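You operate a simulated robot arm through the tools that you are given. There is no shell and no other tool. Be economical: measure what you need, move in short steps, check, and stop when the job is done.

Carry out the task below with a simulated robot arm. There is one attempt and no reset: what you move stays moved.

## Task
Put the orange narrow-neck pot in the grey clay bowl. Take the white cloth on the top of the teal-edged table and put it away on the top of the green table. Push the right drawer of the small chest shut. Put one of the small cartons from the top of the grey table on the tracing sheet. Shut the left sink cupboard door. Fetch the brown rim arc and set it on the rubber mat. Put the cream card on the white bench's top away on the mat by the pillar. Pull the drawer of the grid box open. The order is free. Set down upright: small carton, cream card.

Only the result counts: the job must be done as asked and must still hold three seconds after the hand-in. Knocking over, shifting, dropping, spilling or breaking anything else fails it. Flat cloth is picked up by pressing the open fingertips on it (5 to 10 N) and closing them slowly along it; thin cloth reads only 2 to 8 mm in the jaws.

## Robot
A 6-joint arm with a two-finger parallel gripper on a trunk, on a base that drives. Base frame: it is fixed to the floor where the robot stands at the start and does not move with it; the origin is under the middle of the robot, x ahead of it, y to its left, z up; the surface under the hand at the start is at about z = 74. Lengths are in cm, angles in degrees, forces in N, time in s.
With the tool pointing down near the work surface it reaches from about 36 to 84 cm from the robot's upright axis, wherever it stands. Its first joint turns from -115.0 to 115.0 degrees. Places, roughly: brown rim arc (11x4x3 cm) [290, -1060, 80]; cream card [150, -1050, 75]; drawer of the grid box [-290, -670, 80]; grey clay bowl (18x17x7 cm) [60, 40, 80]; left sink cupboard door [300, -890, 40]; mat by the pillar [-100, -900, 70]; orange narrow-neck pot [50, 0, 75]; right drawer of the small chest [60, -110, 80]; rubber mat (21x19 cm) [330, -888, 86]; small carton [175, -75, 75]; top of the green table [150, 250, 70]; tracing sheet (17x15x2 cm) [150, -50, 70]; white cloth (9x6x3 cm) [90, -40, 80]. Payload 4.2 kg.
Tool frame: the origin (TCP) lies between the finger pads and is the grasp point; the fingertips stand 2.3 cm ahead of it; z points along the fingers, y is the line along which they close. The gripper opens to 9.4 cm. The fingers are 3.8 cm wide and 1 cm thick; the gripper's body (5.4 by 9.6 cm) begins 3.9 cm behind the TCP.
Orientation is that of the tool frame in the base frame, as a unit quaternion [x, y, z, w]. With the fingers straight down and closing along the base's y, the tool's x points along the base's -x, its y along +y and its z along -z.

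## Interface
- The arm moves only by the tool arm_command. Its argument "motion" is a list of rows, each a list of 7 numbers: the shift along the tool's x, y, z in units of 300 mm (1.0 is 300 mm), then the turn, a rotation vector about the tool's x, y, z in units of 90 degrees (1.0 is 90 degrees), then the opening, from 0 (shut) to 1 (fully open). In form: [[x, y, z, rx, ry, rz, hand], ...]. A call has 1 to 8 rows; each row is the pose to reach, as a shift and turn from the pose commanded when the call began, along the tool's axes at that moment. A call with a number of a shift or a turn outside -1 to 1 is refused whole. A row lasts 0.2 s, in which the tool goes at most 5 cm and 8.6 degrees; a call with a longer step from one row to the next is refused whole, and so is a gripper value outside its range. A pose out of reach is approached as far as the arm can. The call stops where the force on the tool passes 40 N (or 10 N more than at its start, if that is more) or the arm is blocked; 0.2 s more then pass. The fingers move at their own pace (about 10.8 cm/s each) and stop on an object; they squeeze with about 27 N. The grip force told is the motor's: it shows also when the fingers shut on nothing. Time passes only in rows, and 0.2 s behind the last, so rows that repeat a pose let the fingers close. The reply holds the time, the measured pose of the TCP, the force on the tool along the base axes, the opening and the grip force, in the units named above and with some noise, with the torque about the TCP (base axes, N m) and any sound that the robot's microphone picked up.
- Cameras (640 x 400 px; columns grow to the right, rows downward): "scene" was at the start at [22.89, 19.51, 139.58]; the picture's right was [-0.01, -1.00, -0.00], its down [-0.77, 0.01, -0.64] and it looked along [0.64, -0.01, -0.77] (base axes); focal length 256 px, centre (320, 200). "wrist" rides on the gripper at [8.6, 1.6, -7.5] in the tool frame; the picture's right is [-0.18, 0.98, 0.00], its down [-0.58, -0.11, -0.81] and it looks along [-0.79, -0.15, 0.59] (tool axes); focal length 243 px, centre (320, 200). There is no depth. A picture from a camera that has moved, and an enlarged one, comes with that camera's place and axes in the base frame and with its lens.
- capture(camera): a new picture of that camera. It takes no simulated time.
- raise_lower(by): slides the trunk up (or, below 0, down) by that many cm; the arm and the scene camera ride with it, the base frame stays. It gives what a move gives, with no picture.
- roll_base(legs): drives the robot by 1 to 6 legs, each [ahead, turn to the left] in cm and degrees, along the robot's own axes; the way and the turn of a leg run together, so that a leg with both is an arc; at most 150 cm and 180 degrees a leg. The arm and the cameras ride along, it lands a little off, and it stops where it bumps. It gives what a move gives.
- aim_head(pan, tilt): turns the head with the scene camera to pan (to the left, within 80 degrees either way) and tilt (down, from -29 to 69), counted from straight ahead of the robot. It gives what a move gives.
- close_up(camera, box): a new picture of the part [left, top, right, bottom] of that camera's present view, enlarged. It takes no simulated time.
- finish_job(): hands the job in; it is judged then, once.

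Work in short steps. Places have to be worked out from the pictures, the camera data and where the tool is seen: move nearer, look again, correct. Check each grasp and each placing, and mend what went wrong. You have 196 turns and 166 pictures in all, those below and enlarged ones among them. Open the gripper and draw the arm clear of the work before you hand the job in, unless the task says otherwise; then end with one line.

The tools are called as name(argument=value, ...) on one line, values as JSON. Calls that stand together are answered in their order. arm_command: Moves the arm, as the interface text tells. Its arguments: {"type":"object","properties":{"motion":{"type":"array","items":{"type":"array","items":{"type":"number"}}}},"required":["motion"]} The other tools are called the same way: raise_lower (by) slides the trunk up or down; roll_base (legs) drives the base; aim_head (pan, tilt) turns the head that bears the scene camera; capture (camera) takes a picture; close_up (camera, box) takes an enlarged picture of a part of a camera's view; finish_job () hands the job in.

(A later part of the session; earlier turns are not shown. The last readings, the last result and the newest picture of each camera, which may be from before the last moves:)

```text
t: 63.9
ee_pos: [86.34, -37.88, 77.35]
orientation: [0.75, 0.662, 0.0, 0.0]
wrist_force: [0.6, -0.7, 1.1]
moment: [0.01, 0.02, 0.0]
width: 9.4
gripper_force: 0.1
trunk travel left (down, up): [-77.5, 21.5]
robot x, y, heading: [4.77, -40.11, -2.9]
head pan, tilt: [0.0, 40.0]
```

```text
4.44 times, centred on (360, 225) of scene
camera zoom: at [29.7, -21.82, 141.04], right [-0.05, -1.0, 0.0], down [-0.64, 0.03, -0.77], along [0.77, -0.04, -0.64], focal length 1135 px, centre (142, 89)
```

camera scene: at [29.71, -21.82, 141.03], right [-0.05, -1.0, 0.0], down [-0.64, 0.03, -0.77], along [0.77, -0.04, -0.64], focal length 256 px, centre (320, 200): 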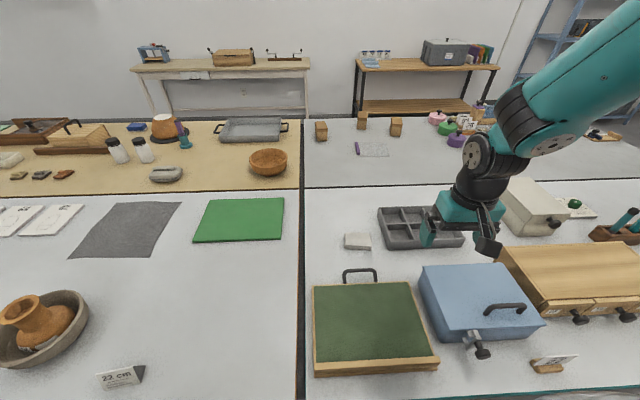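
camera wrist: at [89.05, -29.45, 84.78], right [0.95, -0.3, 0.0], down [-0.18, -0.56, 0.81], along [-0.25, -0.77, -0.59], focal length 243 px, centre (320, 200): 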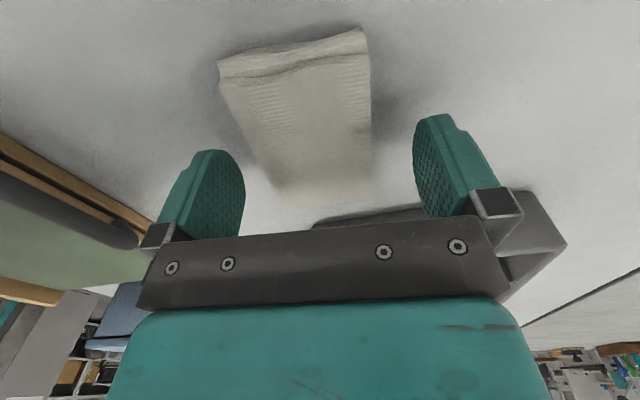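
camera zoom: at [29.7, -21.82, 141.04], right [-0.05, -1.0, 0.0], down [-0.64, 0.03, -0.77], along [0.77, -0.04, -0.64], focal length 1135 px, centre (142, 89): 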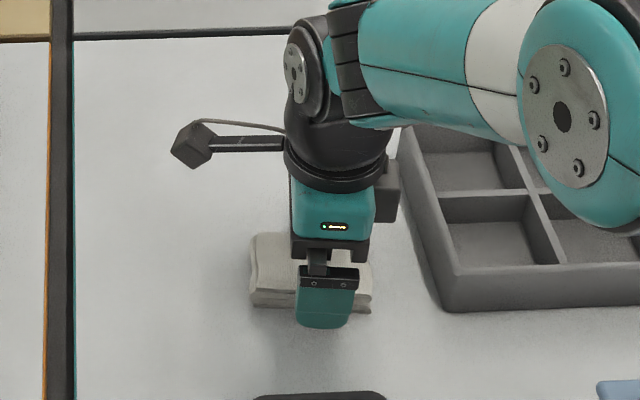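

Well placed; I shift 0.8 cm along the cloth, lower 5 mm more and close.

arm_command(motion=[[0.027, 0, 0, 0, 0, 0, 1], [0.027, 0, 0.017, 0, 0, 0, 1], [0.027, 0, 0.02, 0, 0, 0, 0.8], [0.027, 0, 0.02, 0, 0, 0, 0.6], [0.027, 0, 0.02, 0, 0, 0, 0.4], [0.027, 0, 0.02, 0, 0, 0, 0.2], [0.027, 0, 0.02, 0, 0, 0, 0.1], [0.027, 0, 0.02, 0, 0, 0, 0.1]])

capture(camera="wrist")

```text
t: 65.7
ee_pos: [86.56, -36.91, 76.77]
orientation: [0.75, 0.661, 0.0, 0.0]
wrist_force: [1.5, 1.2, 1.8]
moment: [0.07, 0.03, 0.0]
width: 5.88
gripper_force: 27.1
trunk travel left (down, up): [-77.5, 21.5]
robot x, y, heading: [5.16, -40.55, -2.6]
head pan, tilt: [0.0, 40.0]
```

```text
129 pictures are left
camera wrist: at [89.21, -28.52, 84.14], right [0.95, -0.3, 0.0], down [-0.18, -0.56, 0.81], along [-0.24, -0.77, -0.59], focal length 243 px, centre (320, 200)
```

wrist: 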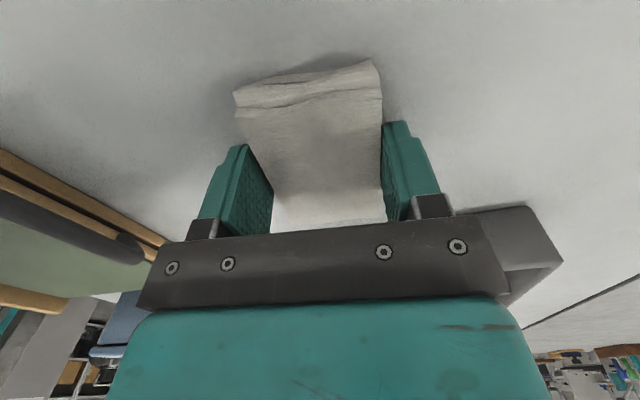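

Gripped at 5.9 cm. I lift and check.

arm_command(motion=[[0, 0, -0.03, 0, 0, 0, 0.1], [0, 0, -0.1, 0, 0, 0, 0.1], [0, 0, -0.2, 0, 0, 0, 0.1], [0, 0, -0.35, 0, 0, 0, 0.1], [0, 0, -0.5, 0, 0, 0, 0.1], [0, 0, -0.65, 0, 0, 0, 0.1], [0, 0, -0.8, 0, 0, 0, 0.1], [0, 0, -0.95, 0, 0, 0, 0.1]])

capture(camera="wrist")

```text
t: 67.5
ee_pos: [86.43, -37.01, 105.52]
orientation: [0.75, 0.662, 0.0, -0.002]
wrist_force: [-0.3, -0.1, -1.0]
moment: [0.01, 0.01, 0.0]
width: 5.88
gripper_force: 27.0
trunk travel left (down, up): [-77.5, 21.5]
robot x, y, heading: [5.65, -40.28, -2.7]
head pan, tilt: [0.0, 40.0]
```

```text
128 pictures are left
camera wrist: at [89.05, -28.51, 112.92], right [0.95, -0.3, 0.0], down [-0.18, -0.56, 0.81], along [-0.25, -0.77, -0.59], focal length 243 px, centre (320, 200)
```

wrist: 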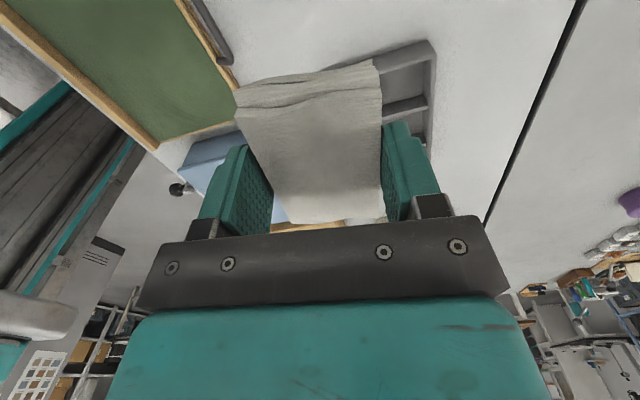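

The cloth is held. I retract the arm.

arm_command(motion=[[0, -0.15, 0, 0, 0, 0, 0.1], [0, -0.3, 0, 0, 0, 0, 0.1], [0, -0.45, 0, 0, 0, 0, 0.1], [0, -0.6, 0, 0, 0, 0, 0.1], [0, -0.75, 0, 0, 0, 0, 0.1], [0, -0.9, 0, 0, 0, 0, 0.1], [0, -1.0, -0.05, 0, 0, 0, 0.1], [0, -1.0, -0.1, 0, 0, 0, 0.1]])

roll_base(legs=[[-28, 0], [0, 92.7], [150, 0], [150, 0]])

aim_head(pan=-30, tilt=25)

capture(camera="scene")

```text
t: 69.2
ee_pos: [56.77, -33.24, 108.49]
orientation: [0.75, 0.662, 0.001, 0.001]
wrist_force: [0.3, 0.7, -0.7]
moment: [0.0, 0.03, 0.0]
width: 5.9
gripper_force: 26.7
trunk travel left (down, up): [-77.5, 21.5]
robot x, y, heading: [5.55, -40.49, -2.9]
head pan, tilt: [0.0, 40.0]
```

```text
t: 89.3
ee_pos: [-22.57, 315.67, 108.49]
orientation: [0.062, 0.998, 0.0, 0.001]
wrist_force: [-1.2, 0.0, 0.1]
moment: [-0.03, -0.01, -0.03]
width: 5.9
gripper_force: 26.5
trunk travel left (down, up): [-77.5, 21.5]
robot x, y, heading: [-15.76, 264.22, 87.4]
head pan, tilt: [0.0, 40.0]
```

```text
t: 90.2
ee_pos: [-22.73, 315.69, 108.51]
orientation: [0.063, 0.998, 0.0, 0.0]
wrist_force: [-0.1, -0.3, -0.3]
moment: [-0.05, -0.01, -0.02]
width: 5.9
gripper_force: 27.1
trunk travel left (down, up): [-77.5, 21.5]
robot x, y, heading: [-15.54, 263.87, 87.7]
head pan, tilt: [-30.0, 25.0]
```

```text
127 pictures are left
camera scene: at [-29.37, 287.94, 143.36], right [0.84, -0.54, 0.0], down [-0.23, -0.36, -0.91], along [0.49, 0.76, -0.42], focal length 256 px, centre (320, 200)
```

scene: 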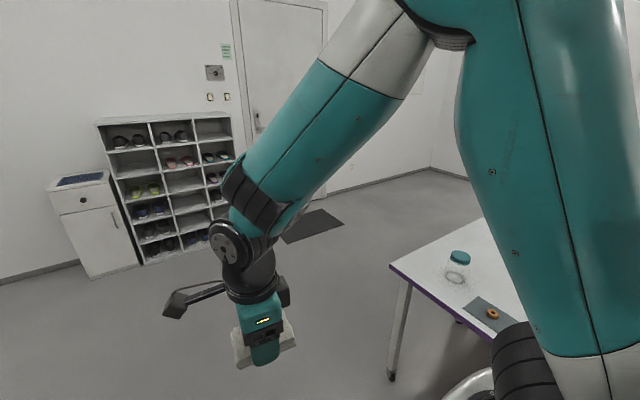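

The table's end is at y≈343. I drive to y≈385 and turn to face +x, then look over the green table.

roll_base(legs=[[0, 2.4], [121, 0], [0, -90], [100, 0]])

aim_head(pan=-60, tilt=30)

capture(camera="scene")

```text
t: 105.5
ee_pos: [137.55, 387.08, 108.45]
orientation: [0.752, 0.659, 0.0, 0.0]
wrist_force: [0.1, -0.5, -1.1]
moment: [0.01, 0.0, 0.01]
width: 5.9
gripper_force: 26.9
trunk travel left (down, up): [-77.5, 21.5]
robot x, y, heading: [85.69, 380.16, -3.5]
head pan, tilt: [-30.0, 25.0]
```

```text
t: 106.4
ee_pos: [137.58, 386.98, 108.54]
orientation: [0.753, 0.659, 0.0, 0.0]
wrist_force: [0.8, 0.1, -0.8]
moment: [0.03, 0.01, 0.02]
width: 5.87
gripper_force: 26.5
trunk travel left (down, up): [-77.5, 21.5]
robot x, y, heading: [85.72, 380.66, -3.2]
head pan, tilt: [-60.0, 30.0]
```

```text
126 pictures are left
camera scene: at [106.29, 391.1, 142.57], right [-0.89, -0.45, 0.0], down [-0.23, 0.45, -0.87], along [0.39, -0.77, -0.5], focal length 256 px, centre (320, 200)
```

scene: 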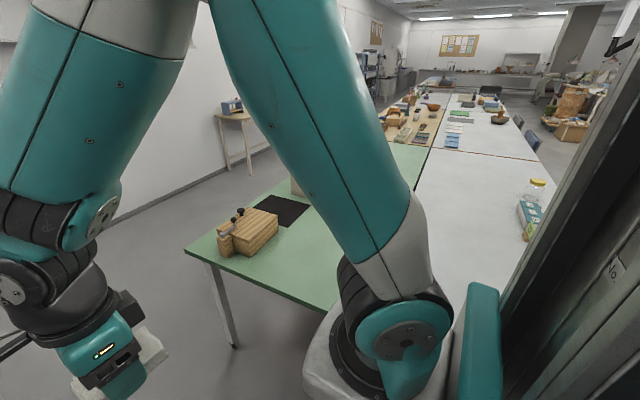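

The green table's end is y≈345, x≈118–190, with boxes near the far corner. I drive on to x≈137, edging away from the table, then turn to face it.

roll_base(legs=[[0, 13], [52, 0], [0, -100]])

aim_head(pan=0, tilt=45)

capture(camera="scene")

```text
t: 114.5
ee_pos: [146.61, 338.07, 108.44]
orientation: [0.999, -0.044, 0.0, 0.0]
wrist_force: [0.0, -1.1, -0.1]
moment: [-0.02, -0.01, 0.0]
width: 5.89
gripper_force: 26.6
trunk travel left (down, up): [-77.5, 21.5]
robot x, y, heading: [137.65, 389.42, -90.9]
head pan, tilt: [-60.0, 30.0]
```

```text
t: 115.8
ee_pos: [146.44, 338.15, 108.56]
orientation: [0.999, -0.045, 0.0, 0.0]
wrist_force: [-0.3, 0.1, -0.1]
moment: [0.0, 0.0, -0.01]
width: 5.9
gripper_force: 27.0
trunk travel left (down, up): [-77.5, 21.5]
robot x, y, heading: [137.59, 389.54, -90.7]
head pan, tilt: [0.0, 45.0]
```

```text
125 pictures are left
camera scene: at [156.9, 366.07, 140.31], right [-1.0, 0.01, 0.0], down [0.01, 0.71, -0.71], along [-0.01, -0.71, -0.71], focal length 256 px, centre (320, 200)
```

scene: 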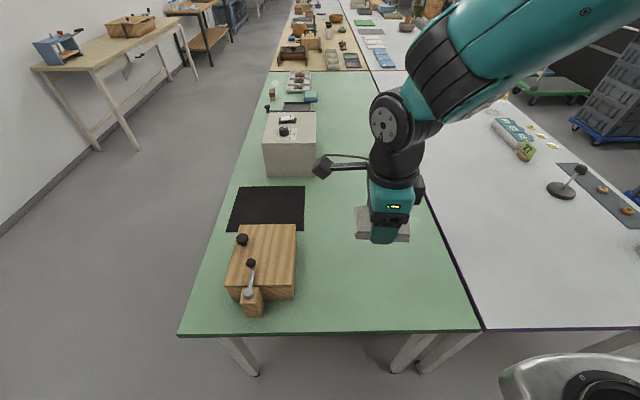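

A free green area lies around (141, 320). I move the cloth above it and lower to z≈85.

arm_command(motion=[[-0.03, 0.15, 0, 0, 0, 0, 0.1], [-0.06, 0.3, 0, 0, 0, 0, 0.1], [-0.1, 0.45, 0.0, 0, 0, 0, 0.1], [-0.129, 0.614, 0.05, 0, 0, 0, 0.1], [-0.129, 0.614, 0.2, 0, 0, 0, 0.1], [-0.129, 0.614, 0.35, 0, 0, 0, 0.1], [-0.129, 0.614, 0.5, 0, 0, 0, 0.1], [-0.129, 0.614, 0.65, 0, 0, 0, 0.1]])

arm_command(motion=[[0, 0, 0.1, 0, 0, 0, 0.1], [0, 0, 0.2, 0, 0, 0, 0.1], [0, 0, 0.3, 0, 0, 0, 0.1], [0, 0, 0.33, 0, 0, 0, 0.1]])

capture(camera="scene")

```text
refused: row 4 steps farther than a row can; nothing moved
```

```text
t: 116.8
ee_pos: [146.36, 338.0, 98.65]
orientation: [0.999, -0.044, 0.0, 0.0]
wrist_force: [0.2, 0.6, -0.5]
moment: [-0.01, 0.0, 0.02]
width: 5.89
gripper_force: 27.0
trunk travel left (down, up): [-77.5, 21.5]
robot x, y, heading: [137.71, 389.79, -90.9]
head pan, tilt: [0.0, 45.0]
```

```text
124 pictures are left
camera scene: at [156.9, 366.09, 140.31], right [-1.0, 0.01, 0.0], down [0.01, 0.71, -0.71], along [-0.01, -0.71, -0.71], focal length 256 px, centre (320, 200)
```

scene: 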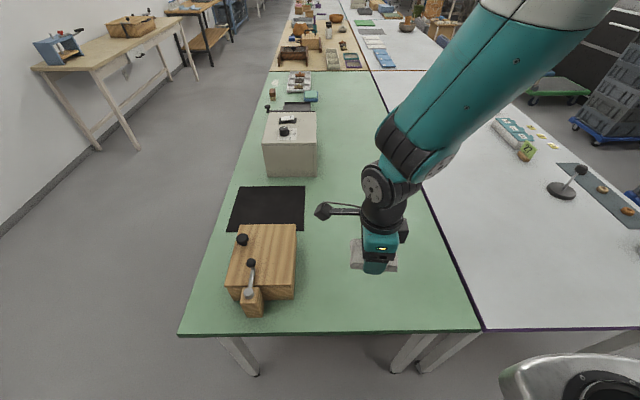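

The first call was refused for step length, the second ran safely. I now redo the lateral move and lower to about z 80.

arm_command(motion=[[-0.03, 0.15, 0, 0, 0, 0, 0.1], [-0.06, 0.3, 0, 0, 0, 0, 0.1], [-0.1, 0.45, 0.0, 0, 0, 0, 0.1], [-0.129, 0.6, 0.05, 0, 0, 0, 0.1], [-0.129, 0.614, 0.2, 0, 0, 0, 0.1], [-0.129, 0.614, 0.35, 0, 0, 0, 0.1], [-0.129, 0.614, 0.5, 0, 0, 0, 0.1], [-0.129, 0.614, 0.62, 0, 0, 0, 0.1]])

capture(camera="scene")

```text
t: 118.6
ee_pos: [141.04, 320.24, 79.87]
orientation: [0.999, -0.044, 0.001, 0.001]
wrist_force: [-0.4, 0.4, -0.1]
moment: [0.04, 0.0, 0.0]
width: 5.89
gripper_force: 26.4
trunk travel left (down, up): [-77.5, 21.5]
robot x, y, heading: [137.42, 389.88, -90.4]
head pan, tilt: [0.0, 45.0]
```

```text
123 pictures are left
camera scene: at [156.9, 366.1, 140.32], right [-1.0, 0.01, 0.0], down [0.01, 0.71, -0.71], along [-0.01, -0.71, -0.71], focal length 256 px, centre (320, 200)
```

scene: 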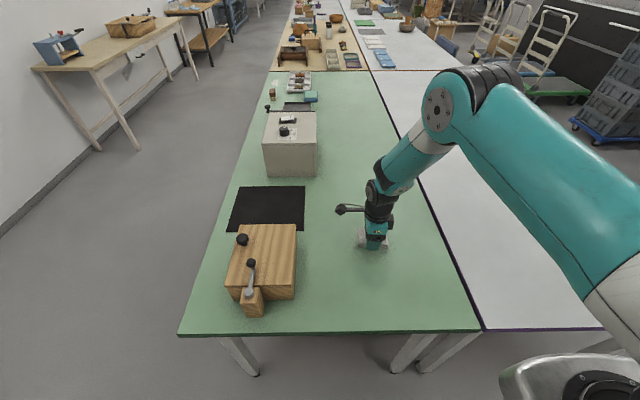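

Still above the table; I lower 2.7 cm then small steps, watching force.

arm_command(motion=[[0, 0, 0.04, 0, 0, 0, 0.1], [0, 0, 0.07, 0, 0, 0, 0.1], [0, 0, 0.09, 0, 0, 0, 0.1], [0, 0, 0.1, 0, 0, 0, 0.1]])

```text
t: 119.6
ee_pos: [140.96, 320.15, 76.9]
orientation: [0.999, -0.044, 0.0, -0.001]
wrist_force: [-0.5, 0.3, -0.8]
moment: [0.04, 0.0, -0.01]
width: 5.9
gripper_force: 27.0
trunk travel left (down, up): [-77.5, 21.5]
robot x, y, heading: [137.72, 389.47, -90.8]
head pan, tilt: [0.0, 45.0]
```

arm_command(motion=[[0, 0, 0.007, 0, 0, 0, 0.1], [0, 0, 0.014, 0, 0, 0, 0.1], [0, 0, 0.02, 0, 0, 0, 0.1]])

```text
t: 120.5
ee_pos: [141.06, 320.21, 76.76]
orientation: [0.999, -0.044, 0.0, 0.001]
wrist_force: [-2.4, 9.5, 25.4]
moment: [0.32, 0.07, 0.01]
width: 5.9
gripper_force: 27.2
trunk travel left (down, up): [-77.5, 21.5]
robot x, y, heading: [137.64, 389.63, -90.7]
head pan, tilt: [0.0, 45.0]
stopped in row 3: the force on the tool passed its limit at 42 N (the readings are from after the stop); the commanded pose is now the measured one
```

Cloth is on the table. I back off 2 mm, open, and rise.

arm_command(motion=[[0, 0, -0.006, 0, 0, 0, 0.1], [0, 0, -0.006, 0, 0, 0, 0.6], [0, 0, -0.006, 0, 0, 0, 1], [0, 0, -0.006, 0, 0, 0, 1], [0, 0, -0.1, 0, 0, 0, 1], [0, 0, -0.25, 0, 0, 0, 1], [0, 0, -0.4, 0, 0, 0, 1], [0, 0, -0.55, 0, 0, 0, 1]])

arm_command(motion=[[0, 0, -0.15, 0, 0, 0, 1], [0, 0, -0.3, 0, 0, 0, 1], [0, -0.15, -0.4, 0, 0, 0, 1], [0, -0.3, -0.4, 0, 0, 0, 1], [0, -0.45, -0.4, 0, 0, 0, 1], [0, -0.6, -0.4, 0, 0, 0, 1], [0, -0.75, -0.4, 0, 0, 0, 1]])

capture(camera="scene")

```text
t: 122.3
ee_pos: [140.93, 319.83, 93.05]
orientation: [0.999, -0.045, 0.0, 0.0]
wrist_force: [0.8, -1.1, 0.2]
moment: [0.03, 0.02, 0.02]
width: 9.4
gripper_force: 0.1
trunk travel left (down, up): [-77.5, 21.5]
robot x, y, heading: [137.62, 389.45, -90.7]
head pan, tilt: [0.0, 45.0]
```

```text
refused: row 3 steps farther than a row can; nothing moved
```

```text
122 pictures are left
camera scene: at [156.9, 366.03, 140.29], right [-1.0, 0.01, 0.0], down [0.01, 0.71, -0.71], along [-0.01, -0.71, -0.71], focal length 256 px, centre (320, 200)
```

scene: 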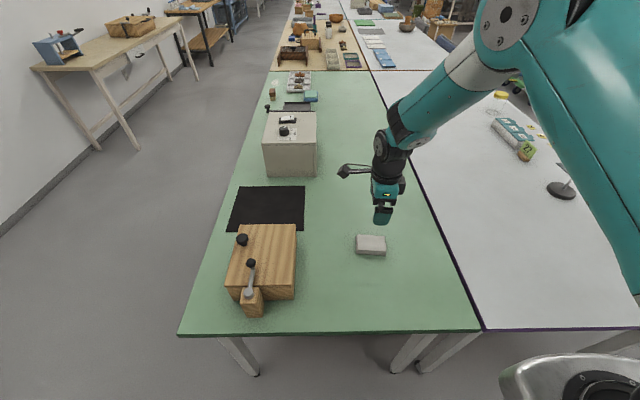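

The cloth lies on the green table. I rise, retract and turn the gripper back to its standard yaw.

arm_command(motion=[[0, 0, -0.15, 0, 0, -0.09, 1], [0, 0, -0.3, 0, 0, -0.18, 1], [0, -0.1, -0.4, 0, 0, -0.27, 1], [0, -0.25, -0.4, 0, 0, -0.36, 1], [0, -0.4, -0.4, 0, 0, -0.45, 1], [0, -0.55, -0.4, 0, 0, -0.54, 1], [0, -0.7, -0.4, 0, 0, -0.63, 1], [0, -0.84, -0.4, 0, 0, -0.72, 1]])

arm_command(motion=[[0, 0, 0, 0, 0, -0.09, 1], [0, 0, 0, 0, 0, -0.18, 1], [0, 0, 0, 0, 0, -0.27, 1], [0, 0, 0, 0, 0, -0.328, 1]])

```text
t: 124.2
ee_pos: [143.43, 345.13, 105.0]
orientation: [0.867, 0.498, -0.001, 0.002]
wrist_force: [0.3, -0.9, -1.4]
moment: [-0.01, 0.0, 0.01]
width: 9.39
gripper_force: 0.0
trunk travel left (down, up): [-77.5, 21.5]
robot x, y, heading: [137.4, 389.61, -90.6]
head pan, tilt: [0.0, 45.0]
```

```text
t: 125.2
ee_pos: [143.29, 345.19, 104.96]
orientation: [0.711, 0.703, -0.001, 0.0]
wrist_force: [0.3, -0.9, 0.1]
moment: [-0.01, 0.0, -0.01]
width: 9.44
gripper_force: 0.1
trunk travel left (down, up): [-77.5, 21.5]
robot x, y, heading: [138.2, 389.64, -90.7]
head pan, tilt: [0.0, 45.0]
```

Next the grey table, from the far aisle. I drive to x≈240 and down to y≈-50.

roll_base(legs=[[0, 90.7], [104, 0], [0, -90], [150, 0], [150, 0]])

aim_head(pan=0, tilt=25)

capture(camera="scene")

```text
t: 152.3
ee_pos: [247.0, 44.07, 105.0]
orientation: [0.706, 0.708, -0.001, 0.001]
wrist_force: [0.1, 1.1, 0.1]
moment: [0.01, 0.01, 0.03]
width: 9.37
gripper_force: 0.0
trunk travel left (down, up): [-77.5, 21.5]
robot x, y, heading: [240.53, 88.2, -89.8]
head pan, tilt: [0.0, 45.0]
```

```text
t: 153.1
ee_pos: [247.04, 44.03, 105.02]
orientation: [0.707, 0.707, -0.001, 0.001]
wrist_force: [-0.4, 0.4, 0.1]
moment: [0.01, -0.05, -0.01]
width: 9.41
gripper_force: 0.1
trunk travel left (down, up): [-77.5, 21.5]
robot x, y, heading: [240.49, 88.25, -89.8]
head pan, tilt: [0.0, 25.0]
```

```text
121 pictures are left
camera scene: at [260.27, 64.01, 143.36], right [-1.0, 0.0, 0.0], down [0.0, 0.42, -0.91], along [0.0, -0.91, -0.42], focal length 256 px, centre (320, 200)
```

scene: 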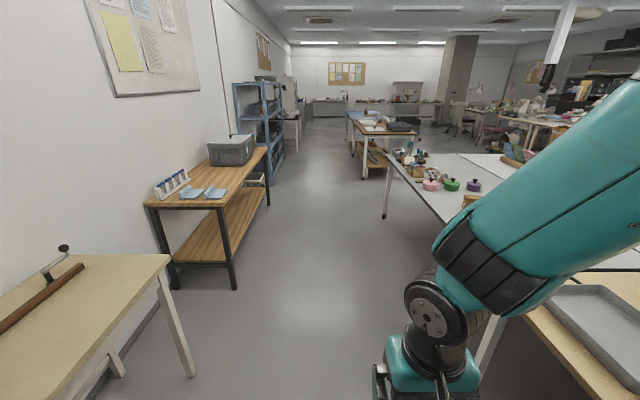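

Aisle is clear. I go on to y≈-62 and turn to face the grey table.

roll_base(legs=[[148, 0], [0, -90]])

aim_head(pan=0, tilt=45)

capture(camera="scene")

```text
t: 164.2
ee_pos: [198.01, -68.7, 105.02]
orientation: [0.999, 0.034, 0.0, 0.0]
wrist_force: [0.6, 0.4, 0.1]
moment: [0.0, 0.01, -0.03]
width: 9.39
gripper_force: 0.0
trunk travel left (down, up): [-77.5, 21.5]
robot x, y, heading: [241.54, -59.48, -176.1]
head pan, tilt: [0.0, 25.0]
```

```text
t: 165.0
ee_pos: [198.01, -68.74, 105.02]
orientation: [0.999, 0.033, 0.0, 0.0]
wrist_force: [0.1, -0.4, 0.1]
moment: [0.0, 0.02, 0.01]
width: 9.39
gripper_force: 0.0
trunk travel left (down, up): [-77.5, 21.5]
robot x, y, heading: [241.5, -59.78, -176.2]
head pan, tilt: [0.0, 45.0]
```

```text
120 pictures are left
camera scene: at [219.76, -80.49, 140.31], right [-0.07, 1.0, 0.0], down [0.7, 0.05, -0.71], along [-0.71, -0.05, -0.71], focal length 256 px, centre (320, 200)
```

scene: 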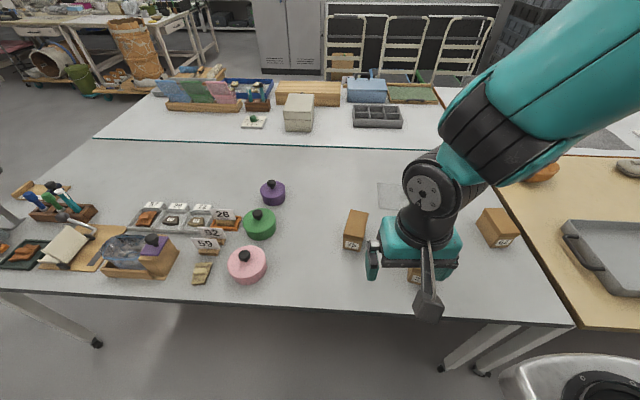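

I see carton 1 at about (173.5, -73.6), the sheet near (149, -56). I drive 14 cm nearer and raise the arm aside for a clear view.

roll_base(legs=[[13, -3.8]])

arm_command(motion=[[0, 0.15, 0, 0, 0, 0, 1], [0, 0.3, 0, 0, 0, 0, 1], [0, 0.45, 0, 0, 0, 0, 1], [0, 0.6, 0, 0, 0, 0, 1], [0, 0.75, 0, 0, 0, 0, 1]])

capture(camera="scene")

```text
t: 166.2
ee_pos: [184.66, -66.14, 104.97]
orientation: [1.0, -0.001, -0.001, 0.0]
wrist_force: [-0.2, -0.7, -0.1]
moment: [0.01, 0.03, -0.01]
width: 9.38
gripper_force: 0.1
trunk travel left (down, up): [-77.5, 21.5]
robot x, y, heading: [229.1, -59.83, 179.9]
head pan, tilt: [0.0, 45.0]
```

```text
t: 167.4
ee_pos: [184.38, -88.64, 104.97]
orientation: [1.0, -0.002, -0.001, 0.001]
wrist_force: [0.5, -0.3, -0.1]
moment: [-0.03, 0.03, -0.05]
width: 9.41
gripper_force: 0.0
trunk travel left (down, up): [-77.5, 21.5]
robot x, y, heading: [228.99, -59.56, 179.9]
head pan, tilt: [0.0, 45.0]
```

```text
119 pictures are left
camera scene: at [205.51, -79.32, 140.32], right [0.0, 1.0, 0.0], down [0.71, 0.0, -0.71], along [-0.71, 0.0, -0.71], focal length 256 px, centre (320, 200)
```

scene: 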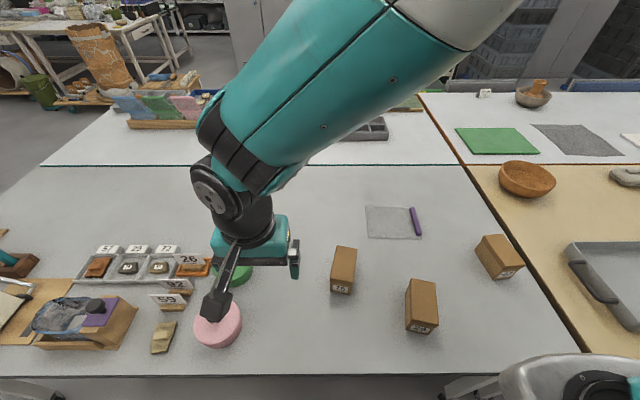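

close_up(camera="scene", box=[315, 190, 455, 345])

```text
2.58 times, centred on (385, 268) of scene
camera zoom: at [205.51, -79.32, 140.32], right [0.0, 1.0, 0.0], down [0.71, 0.0, -0.71], along [-0.71, 0.0, -0.71], focal length 659 px, centre (152, 26)
```

zoom: 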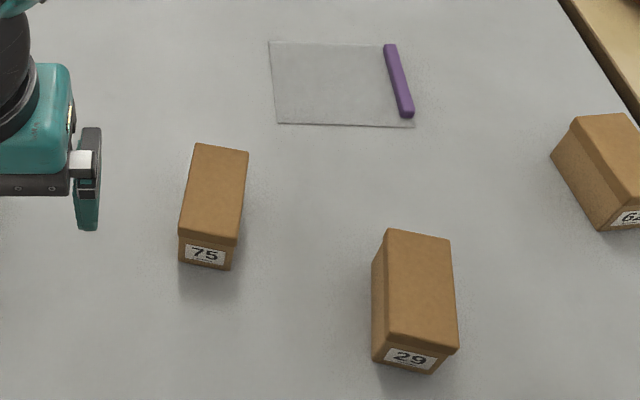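

Carton 75 measures ~11×5.6×5.4, centre ≈(169, -72.7), top z≈79.4, turned ~11°. The sheet spans x 142–156.5, y -63.5…-47 with a purple bar on the right side; target (149.3, -57.8). I drive 6 cm nearer first.

roll_base(legs=[[6, 0]])

close_up(camera="scene", box=[300, 190, 460, 345])

```text
t: 168.4
ee_pos: [178.29, -88.6, 104.99]
orientation: [1.0, -0.002, 0.0, -0.001]
wrist_force: [0.0, 0.0, 0.2]
moment: [0.02, -0.03, 0.01]
width: 9.4
gripper_force: 0.0
trunk travel left (down, up): [-77.5, 21.5]
robot x, y, heading: [222.53, -60.02, 180.0]
head pan, tilt: [0.0, 45.0]
```

```text
2.58 times, centred on (380, 268) of scene
camera zoom: at [199.43, -79.34, 140.31], right [0.0, 1.0, 0.0], down [0.71, 0.0, -0.71], along [-0.71, 0.0, -0.71], focal length 659 px, centre (165, 26)
```

zoom: 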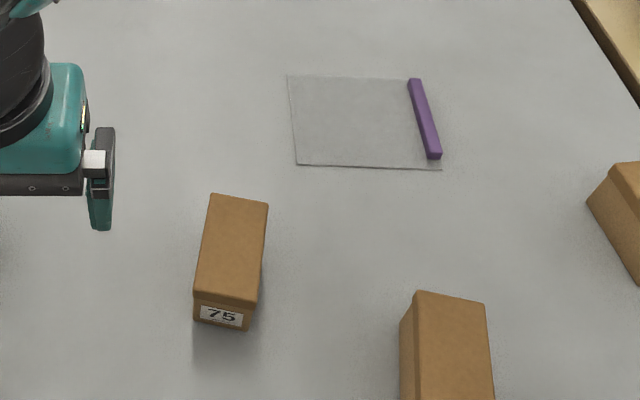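

Consistent. I go above the carton with 11.7° yaw.

arm_command(motion=[[-0.06, -0.105, 0.05, 0, 0, 0.03, 1], [-0.12, -0.21, 0.1, 0, 0, 0.06, 1], [-0.18, -0.315, 0.17, 0, 0, 0.09, 1], [-0.24, -0.42, 0.25, 0, 0, 0.13, 1], [-0.3, -0.523, 0.34, 0, 0, 0.13, 1], [-0.3, -0.523, 0.433, 0, 0, 0.13, 1]])

capture(camera="wrist")

```text
t: 169.8
ee_pos: [169.14, -72.89, 91.96]
orientation: [0.995, -0.104, -0.001, 0.001]
wrist_force: [0.3, -0.6, -0.1]
moment: [0.01, 0.03, 0.0]
width: 9.4
gripper_force: 0.1
trunk travel left (down, up): [-77.5, 21.5]
robot x, y, heading: [223.04, -59.72, 180.0]
head pan, tilt: [0.0, 45.0]
```

```text
116 pictures are left
camera wrist: at [177.34, -76.21, 99.28], right [-0.38, -0.92, 0.0], down [-0.54, 0.23, 0.81], along [-0.75, 0.31, -0.59], focal length 243 px, centre (320, 200)
```

wrist: 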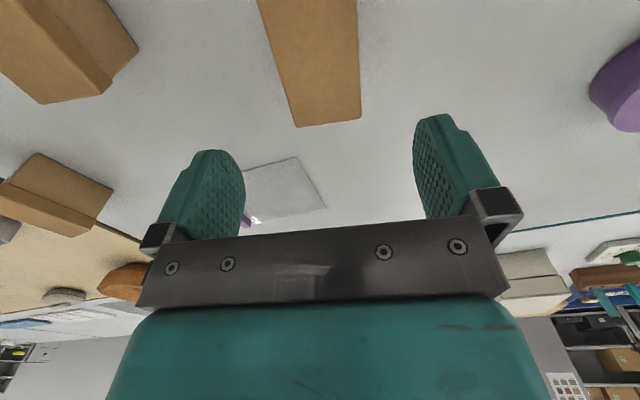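

Carton sits between the fingers' planes. I descend to TCP z≈77 and look before closing.

arm_command(motion=[[0, 0, 0.15, 0, 0, 0, 1], [0, 0, 0.28, 0, 0, 0, 1], [0, 0, 0.38, 0, 0, 0, 1], [0, 0, 0.46, 0, 0, 0, 1], [0, 0, 0.495, 0, 0, 0, 1]])

close_up(camera="scene", box=[300, 190, 460, 345])

capture(camera="wrist")

```text
t: 171.2
ee_pos: [169.39, -72.89, 77.65]
orientation: [0.995, -0.104, -0.002, 0.001]
wrist_force: [6.3, 4.5, 30.2]
moment: [-0.07, -0.04, 0.04]
width: 9.4
gripper_force: 0.0
trunk travel left (down, up): [-77.5, 21.5]
robot x, y, heading: [222.72, -60.07, 179.9]
head pan, tilt: [0.0, 45.0]
stopped in row 5: the force on the tool passed its limit at 44 N (the readings are from after the stop); the commanded pose is now the measured one
```

```text
2.58 times, centred on (380, 268) of scene
camera zoom: at [199.55, -79.28, 140.38], right [0.0, 1.0, 0.0], down [0.71, 0.0, -0.71], along [-0.71, 0.0, -0.71], focal length 659 px, centre (165, 26)
```

zoom: 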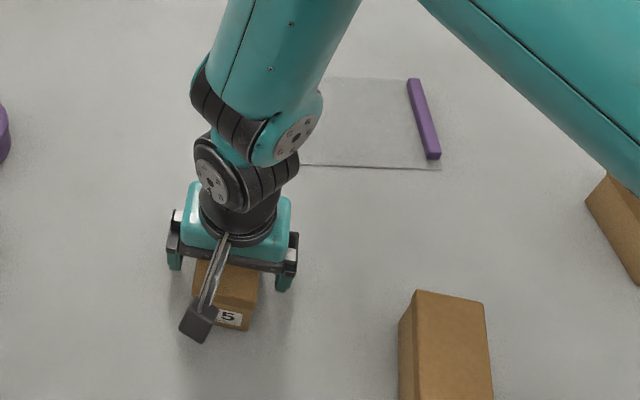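

```text
114 pictures are left
camera wrist: at [177.54, -76.16, 84.92], right [-0.38, -0.92, 0.0], down [-0.54, 0.23, 0.81], along [-0.75, 0.31, -0.59], focal length 243 px, centre (320, 200)
```

wrist: 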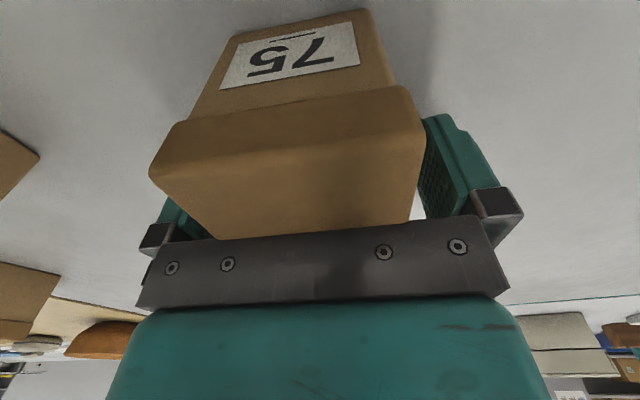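

Contact with the palm: the carton is taller (top ≈81.5). I rise 1.2 cm and close.

arm_command(motion=[[0, 0, -0.04, 0, 0, 0, 1], [0, 0, -0.04, 0, 0, 0, 0.8], [0, 0, -0.04, 0, 0, 0, 0.6], [0, 0, -0.04, 0, 0, 0, 0.4], [0, 0, -0.04, 0, 0, 0, 0.2], [0, 0, -0.04, 0, 0, 0, 0.2]])

capture(camera="wrist")

```text
t: 172.6
ee_pos: [169.35, -72.8, 78.52]
orientation: [0.995, -0.103, -0.001, 0.001]
wrist_force: [0.6, 0.2, -0.1]
moment: [0.03, 0.04, 0.02]
width: 5.6
gripper_force: 27.1
trunk travel left (down, up): [-77.5, 21.5]
robot x, y, heading: [222.81, -59.75, 179.6]
head pan, tilt: [0.0, 45.0]
```

```text
113 pictures are left
camera wrist: at [177.44, -76.14, 85.89], right [-0.38, -0.92, 0.0], down [-0.54, 0.23, 0.81], along [-0.75, 0.31, -0.59], focal length 243 px, centre (320, 200)
```

wrist: 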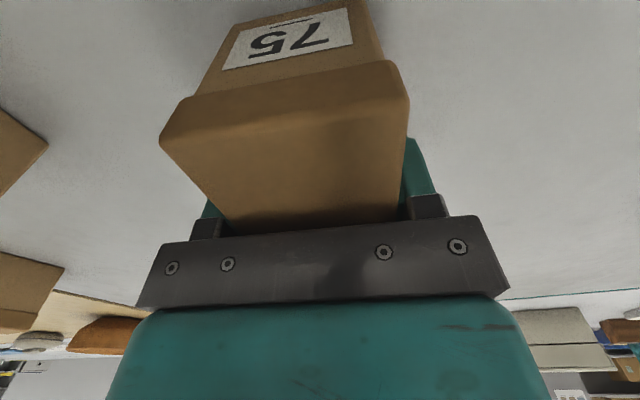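

Gripped at 5.6 cm. I lift 9 cm and carry toward the sheet, turning back to yaw 0.

arm_command(motion=[[0, 0, -0.05, 0, 0, 0, 0.2], [0, 0, -0.17, 0, 0, 0, 0.2], [0, 0, -0.3, 0, 0, 0, 0.2], [-0.14, -0.065, -0.3, 0, 0, -0.03, 0.2], [-0.28, -0.13, -0.3, 0, 0, -0.06, 0.2], [-0.42, -0.195, -0.3, 0, 0, -0.09, 0.2], [-0.56, -0.26, -0.3, 0, 0, -0.13, 0.2], [-0.68, -0.316, -0.3, 0, 0, -0.13, 0.2]])

capture(camera="wrist")

capture(camera="scene")

```text
t: 174.3
ee_pos: [151.38, -59.37, 87.69]
orientation: [1.0, -0.002, -0.001, -0.001]
wrist_force: [0.1, 0.0, -2.5]
moment: [0.04, 0.03, -0.01]
width: 5.59
gripper_force: 27.0
trunk travel left (down, up): [-77.5, 21.5]
robot x, y, heading: [222.84, -59.89, 179.9]
head pan, tilt: [0.0, 45.0]
```

```text
112 pictures are left
camera wrist: at [160.15, -61.0, 94.93], right [-0.19, -0.98, 0.0], down [-0.58, 0.11, 0.81], along [-0.79, 0.15, -0.59], focal length 243 px, centre (320, 200)
```

wrist: 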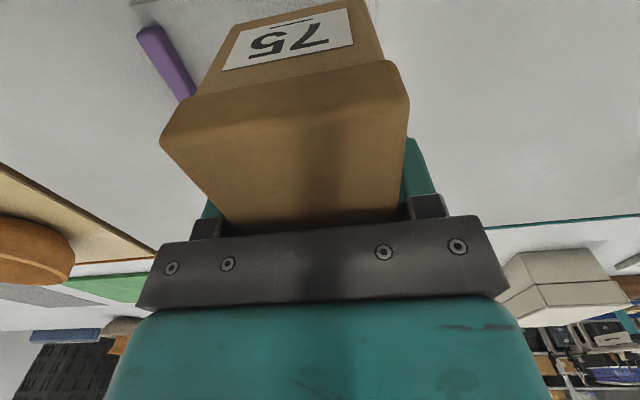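

```text
111 pictures are left
camera scene: at [199.46, -79.36, 140.31], right [0.0, 1.0, 0.0], down [0.71, 0.0, -0.71], along [-0.71, 0.0, -0.71], focal length 256 px, centre (320, 200)
```

scene: 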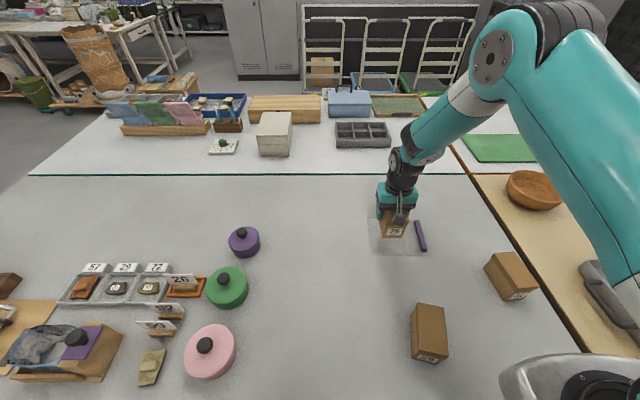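

Held well. I shift to (149.3, -58) and lower close to the sheet.

arm_command(motion=[[-0.07, -0.045, 0, 0, 0, 0, 0.2], [-0.07, -0.045, 0.1, 0, 0, 0, 0.2], [-0.07, -0.045, 0.18, 0, 0, 0, 0.2], [-0.07, -0.045, 0.24, 0, 0, 0, 0.2], [-0.07, -0.045, 0.275, 0, 0, 0, 0.2], [-0.07, -0.045, 0.285, 0, 0, 0, 0.2]])

close_up(camera="scene", box=[340, 170, 460, 270])

capture(camera="wrist")

```text
t: 175.8
ee_pos: [149.27, -57.96, 78.98]
orientation: [1.0, -0.001, -0.002, 0.0]
wrist_force: [0.5, -0.5, -2.1]
moment: [0.03, -0.03, 0.01]
width: 5.6
gripper_force: 26.3
trunk travel left (down, up): [-77.5, 21.5]
robot x, y, heading: [222.82, -59.92, 179.7]
head pan, tilt: [0.0, 45.0]
```

```text
4.00 times, centred on (400, 220) of scene
camera zoom: at [199.43, -79.33, 140.31], right [0.0, 1.0, 0.0], down [0.71, 0.0, -0.71], along [-0.71, 0.0, -0.71], focal length 1022 px, centre (0, 120)
```

zoom: 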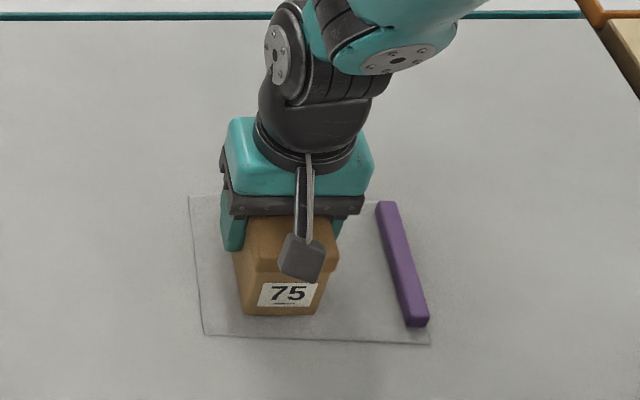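

```text
109 pictures are left
camera wrist: at [157.95, -59.53, 86.38], right [-0.19, -0.98, 0.0], down [-0.58, 0.11, 0.81], along [-0.79, 0.15, -0.59], focal length 243 px, centre (320, 200)
```

wrist: 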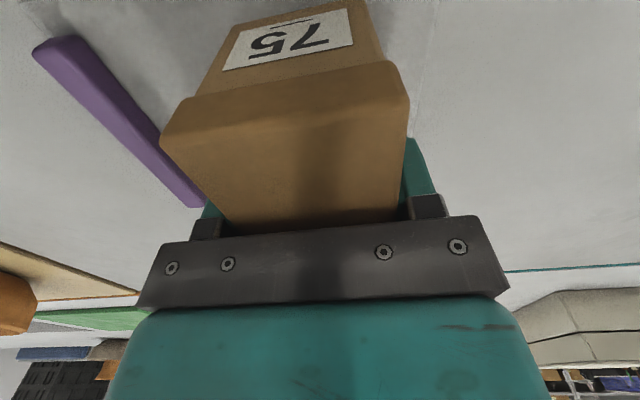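

The carton is well within the sheet. I lower the last millimetres.

arm_command(motion=[[0, 0, 0.007, 0, 0, 0, 0.2], [0, 0, 0.014, 0, 0, 0, 0.2], [0, 0, 0.017, 0, 0, 0, 0.2]])

```text
t: 176.6
ee_pos: [149.3, -58.04, 78.78]
orientation: [1.0, -0.003, -0.003, 0.0]
wrist_force: [3.9, 2.2, 22.5]
moment: [0.23, -0.31, -0.04]
width: 5.6
gripper_force: 27.7
trunk travel left (down, up): [-77.5, 21.5]
robot x, y, heading: [222.78, -60.06, 180.0]
head pan, tilt: [0.0, 45.0]
```

Contact. Ease up, open, rise and retract.

arm_command(motion=[[0, 0, 0.008, 0, 0, 0, 0.2], [0, 0, 0.008, 0, 0, 0, 0.5], [0, 0, 0.008, 0, 0, 0, 0.9], [0, 0, 0.0, 0, 0, 0, 0.9], [0, 0, -0.1, 0, 0, 0, 0.9], [0, 0, -0.25, 0, 0, 0, 1], [0, 0, -0.4, 0, 0, 0, 1], [0, 0, -0.55, 0, 0, 0, 1]])

arm_command(motion=[[0.1, 0, -0.1, 0, 0, 0, 1], [0.2, 0, -0.2, 0, 0, 0, 1], [0.3, 0, -0.3, 0, 0, 0, 1], [0.45, 0, -0.3, 0, 0, 0, 1], [0.6, 0, -0.3, 0, 0, 0, 1], [0.75, 0, -0.3, 0, 0, 0, 1], [0.9, 0, -0.3, 0, 0, 0, 1]])

close_up(camera="scene", box=[300, 160, 480, 280])

```text
t: 178.3
ee_pos: [149.35, -58.17, 95.15]
orientation: [1.0, -0.002, -0.001, -0.001]
wrist_force: [-0.5, -0.5, -0.8]
moment: [-0.02, 0.0, 0.01]
width: 9.4
gripper_force: 0.0
trunk travel left (down, up): [-77.5, 21.5]
robot x, y, heading: [223.08, -60.02, 180.0]
head pan, tilt: [0.0, 45.0]
```

```text
t: 179.9
ee_pos: [175.3, -58.55, 103.95]
orientation: [1.0, -0.002, -0.002, -0.001]
wrist_force: [-0.4, 0.7, 0.0]
moment: [0.0, -0.02, -0.01]
width: 9.39
gripper_force: 0.0
out of reach, approached as far as the arm can: row 7
trunk travel left (down, up): [-77.5, 21.5]
robot x, y, heading: [222.57, -60.03, 179.6]
head pan, tilt: [0.0, 45.0]
```

```text
3.33 times, centred on (390, 220) of scene
camera zoom: at [199.41, -79.31, 140.3], right [0.0, 1.0, 0.0], down [0.71, 0.0, -0.71], along [-0.71, 0.0, -0.71], focal length 852 px, centre (87, 133)
```

zoom: 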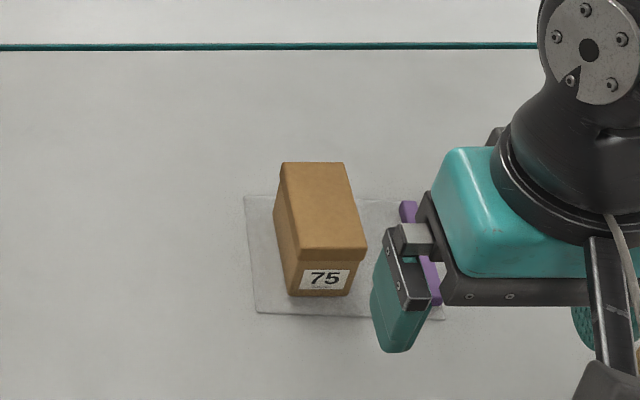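

Carton stands on the sheet. Now to the far south: back off, face -y and drive down the aisle in stages.

roll_base(legs=[[-25, 0], [0, 90], [150, 0], [150, 0]])

aim_head(pan=0, tilt=15)

capture(camera="scene")

```text
t: 199.7
ee_pos: [248.01, -407.58, 103.85]
orientation: [0.706, 0.709, 0.0, 0.0]
wrist_force: [-1.1, 0.3, 0.4]
moment: [-0.02, 0.0, 0.0]
width: 9.4
gripper_force: 0.0
trunk travel left (down, up): [-77.5, 21.5]
robot x, y, heading: [249.22, -360.05, -89.8]
head pan, tilt: [0.0, 45.0]
```

```text
t: 200.6
ee_pos: [247.92, -407.46, 103.9]
orientation: [0.706, 0.709, 0.0, 0.0]
wrist_force: [-0.5, 0.1, -0.3]
moment: [0.0, -0.02, -0.01]
width: 9.38
gripper_force: 0.0
trunk travel left (down, up): [-77.5, 21.5]
robot x, y, heading: [248.79, -360.1, -89.9]
head pan, tilt: [0.0, 15.0]
```

```text
107 pictures are left
camera scene: at [268.64, -384.41, 144.98], right [-1.0, -0.01, 0.0], down [0.0, 0.26, -0.97], along [0.01, -0.97, -0.26], focal length 256 px, centre (320, 200)
```

scene: 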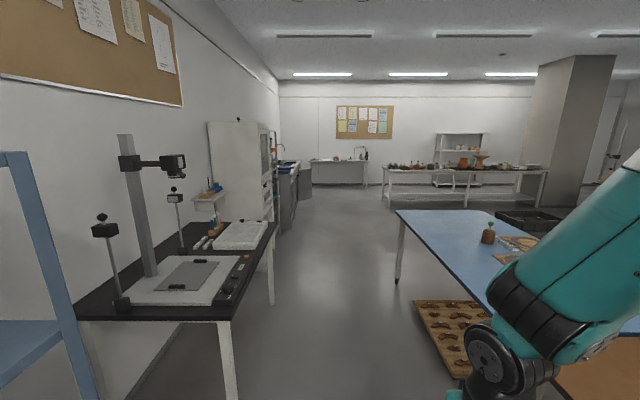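

The aisle is clear; the sink is ahead on the left with its door ajar. I drive on to y≈-660.

roll_base(legs=[[150, 0], [150, 0]])

aim_head(pan=10, tilt=25)

capture(camera="scene")

```text
t: 215.0
ee_pos: [252.11, -706.11, 103.97]
orientation: [0.7, 0.714, -0.001, 0.001]
wrist_force: [0.1, -0.3, -0.1]
moment: [-0.04, 0.05, 0.04]
width: 9.41
gripper_force: 0.1
trunk travel left (down, up): [-77.5, 21.5]
robot x, y, heading: [252.29, -658.79, -88.6]
head pan, tilt: [0.0, 15.0]
```

```text
t: 215.7
ee_pos: [252.08, -706.13, 104.03]
orientation: [0.7, 0.714, -0.001, 0.0]
wrist_force: [-0.1, -0.1, 1.5]
moment: [0.0, -0.02, -0.06]
width: 9.42
gripper_force: 0.1
trunk travel left (down, up): [-77.5, 21.5]
robot x, y, heading: [252.14, -658.66, -89.2]
head pan, tilt: [10.0, 25.0]
```

```text
106 pictures are left
camera scene: at [273.97, -682.46, 143.37], right [-0.98, -0.19, 0.0], down [-0.08, 0.41, -0.91], along [0.18, -0.89, -0.42], focal length 256 px, centre (320, 200)
```

scene: 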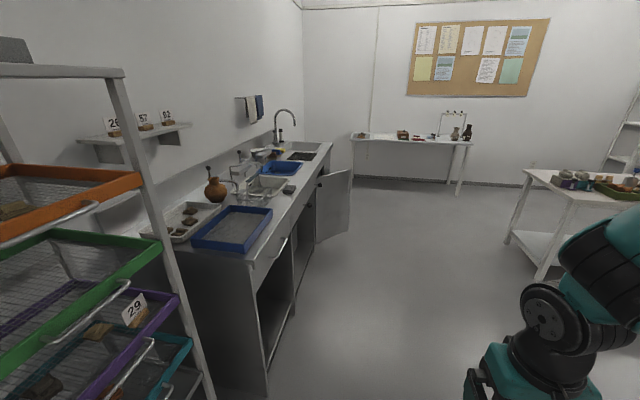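

I see the left sink door open: hinge near (315,-873), free edge near (288,-905). I zoom in on it and on the back bench.

close_up(camera="scene", box=[220, 100, 380, 260])

close_up(camera="scene", box=[340, 100, 500, 200])

```text
2.50 times, centred on (300, 180) of scene
camera zoom: at [273.97, -682.46, 143.37], right [-0.98, -0.19, 0.0], down [-0.08, 0.41, -0.91], along [0.18, -0.89, -0.42], focal length 639 px, centre (370, 250)
```

zoom: 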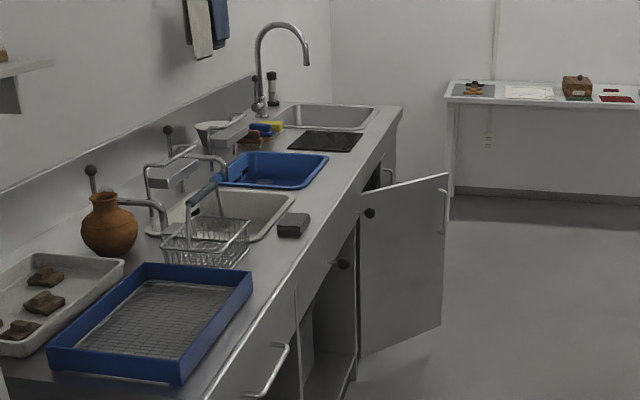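

```text
4.00 times, centred on (420, 150) of scene
camera zoom: at [273.97, -682.46, 143.37], right [-0.98, -0.19, 0.0], down [-0.08, 0.41, -0.91], along [0.18, -0.89, -0.42], focal length 1022 px, centre (-80, 400)
```

zoom: 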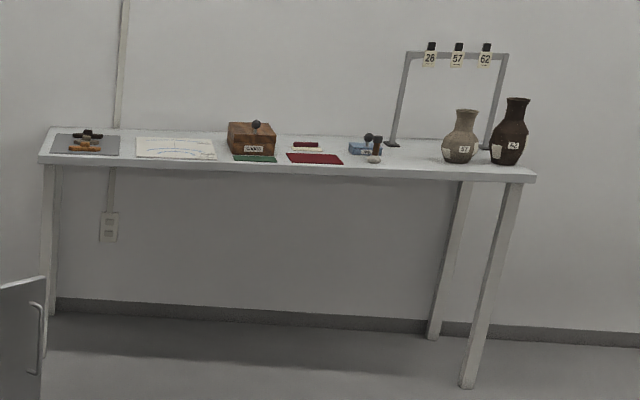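

The black rubber mat is by the far basin; the rim arc is on the back bench. I drive to (≈223, -900) and face the sink.

roll_base(legs=[[0, -8], [120, 0], [121, 0], [0, 97]])

aim_head(pan=0, tilt=45)

capture(camera="scene")

```text
t: 232.3
ee_pos: [272.75, -901.46, 103.9]
orientation: [0.004, 1.0, 0.0, 0.0]
wrist_force: [0.1, 0.8, -1.0]
moment: [-0.03, 0.02, -0.01]
width: 9.39
gripper_force: 0.1
trunk travel left (down, up): [-77.5, 21.5]
robot x, y, heading: [225.64, -900.12, -0.4]
head pan, tilt: [10.0, 25.0]
```

```text
t: 233.1
ee_pos: [272.75, -901.51, 103.98]
orientation: [0.003, 1.0, 0.0, 0.001]
wrist_force: [0.6, -0.6, -0.7]
moment: [0.02, 0.02, 0.01]
width: 9.42
gripper_force: 0.1
trunk travel left (down, up): [-77.5, 21.5]
robot x, y, heading: [225.36, -900.16, -0.0]
head pan, tilt: [0.0, 45.0]
```

```text
103 pictures are left
camera scene: at [248.7, -880.47, 140.31], right [-0.01, -1.0, 0.0], down [-0.71, 0.0, -0.71], along [0.71, 0.0, -0.71], focal length 256 px, centre (320, 200)
```

scene: 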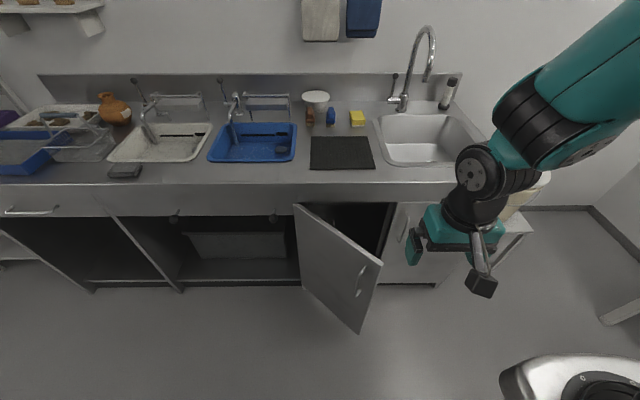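

Door: hinge (311,-872), free edge (287,-898), z 19–75, handle z≈60–68. I lower the trunk 55 cm to push horizontally below the handle.

raise_lower(by=-55)

arm_command(motion=[[-0.02, 0.035, 0.03, 0, -0.09, 0, 0], [-0.04, 0.07, 0.06, 0, -0.18, 0, 0], [-0.06, 0.105, 0.09, 0, -0.27, 0, 0], [-0.08, 0.14, 0.12, 0, -0.36, 0, 0], [-0.1, 0.175, 0.15, 0, -0.45, 0, 0], [-0.12, 0.21, 0.18, 0, -0.54, 0, 0], [-0.14, 0.245, 0.21, 0, -0.63, 0, 0], [-0.16, 0.283, 0.233, 0, -0.72, 0, 0]])

capture(camera="scene")

```text
refused: -55 is not a number from -40 to 40
```

```text
t: 234.9
ee_pos: [278.43, -891.99, 96.35]
orientation: [0.002, 0.843, -0.001, 0.538]
wrist_force: [-0.2, 0.1, 0.4]
moment: [0.04, 0.01, 0.01]
width: 0.0
gripper_force: 27.3
out of reach, approached as far as the arm can: row 1, 2, 3, 4, 5, 6, 7, 8
trunk travel left (down, up): [-77.5, 21.5]
robot x, y, heading: [225.36, -900.2, -0.5]
head pan, tilt: [0.0, 45.0]
```

```text
102 pictures are left
camera scene: at [248.71, -880.49, 140.32], right [-0.01, -1.0, 0.0], down [-0.71, 0.0, -0.71], along [0.71, 0.0, -0.71], focal length 256 px, centre (320, 200)
```

scene: 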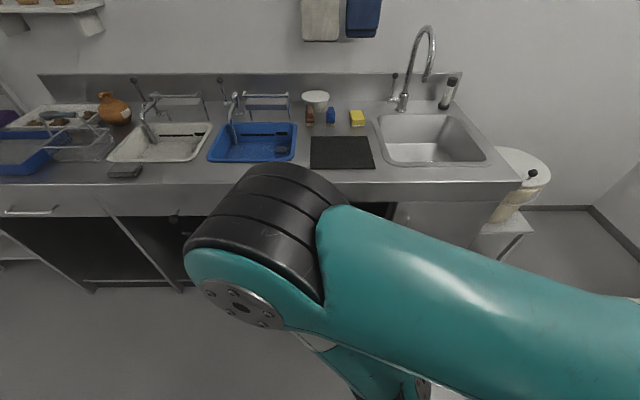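

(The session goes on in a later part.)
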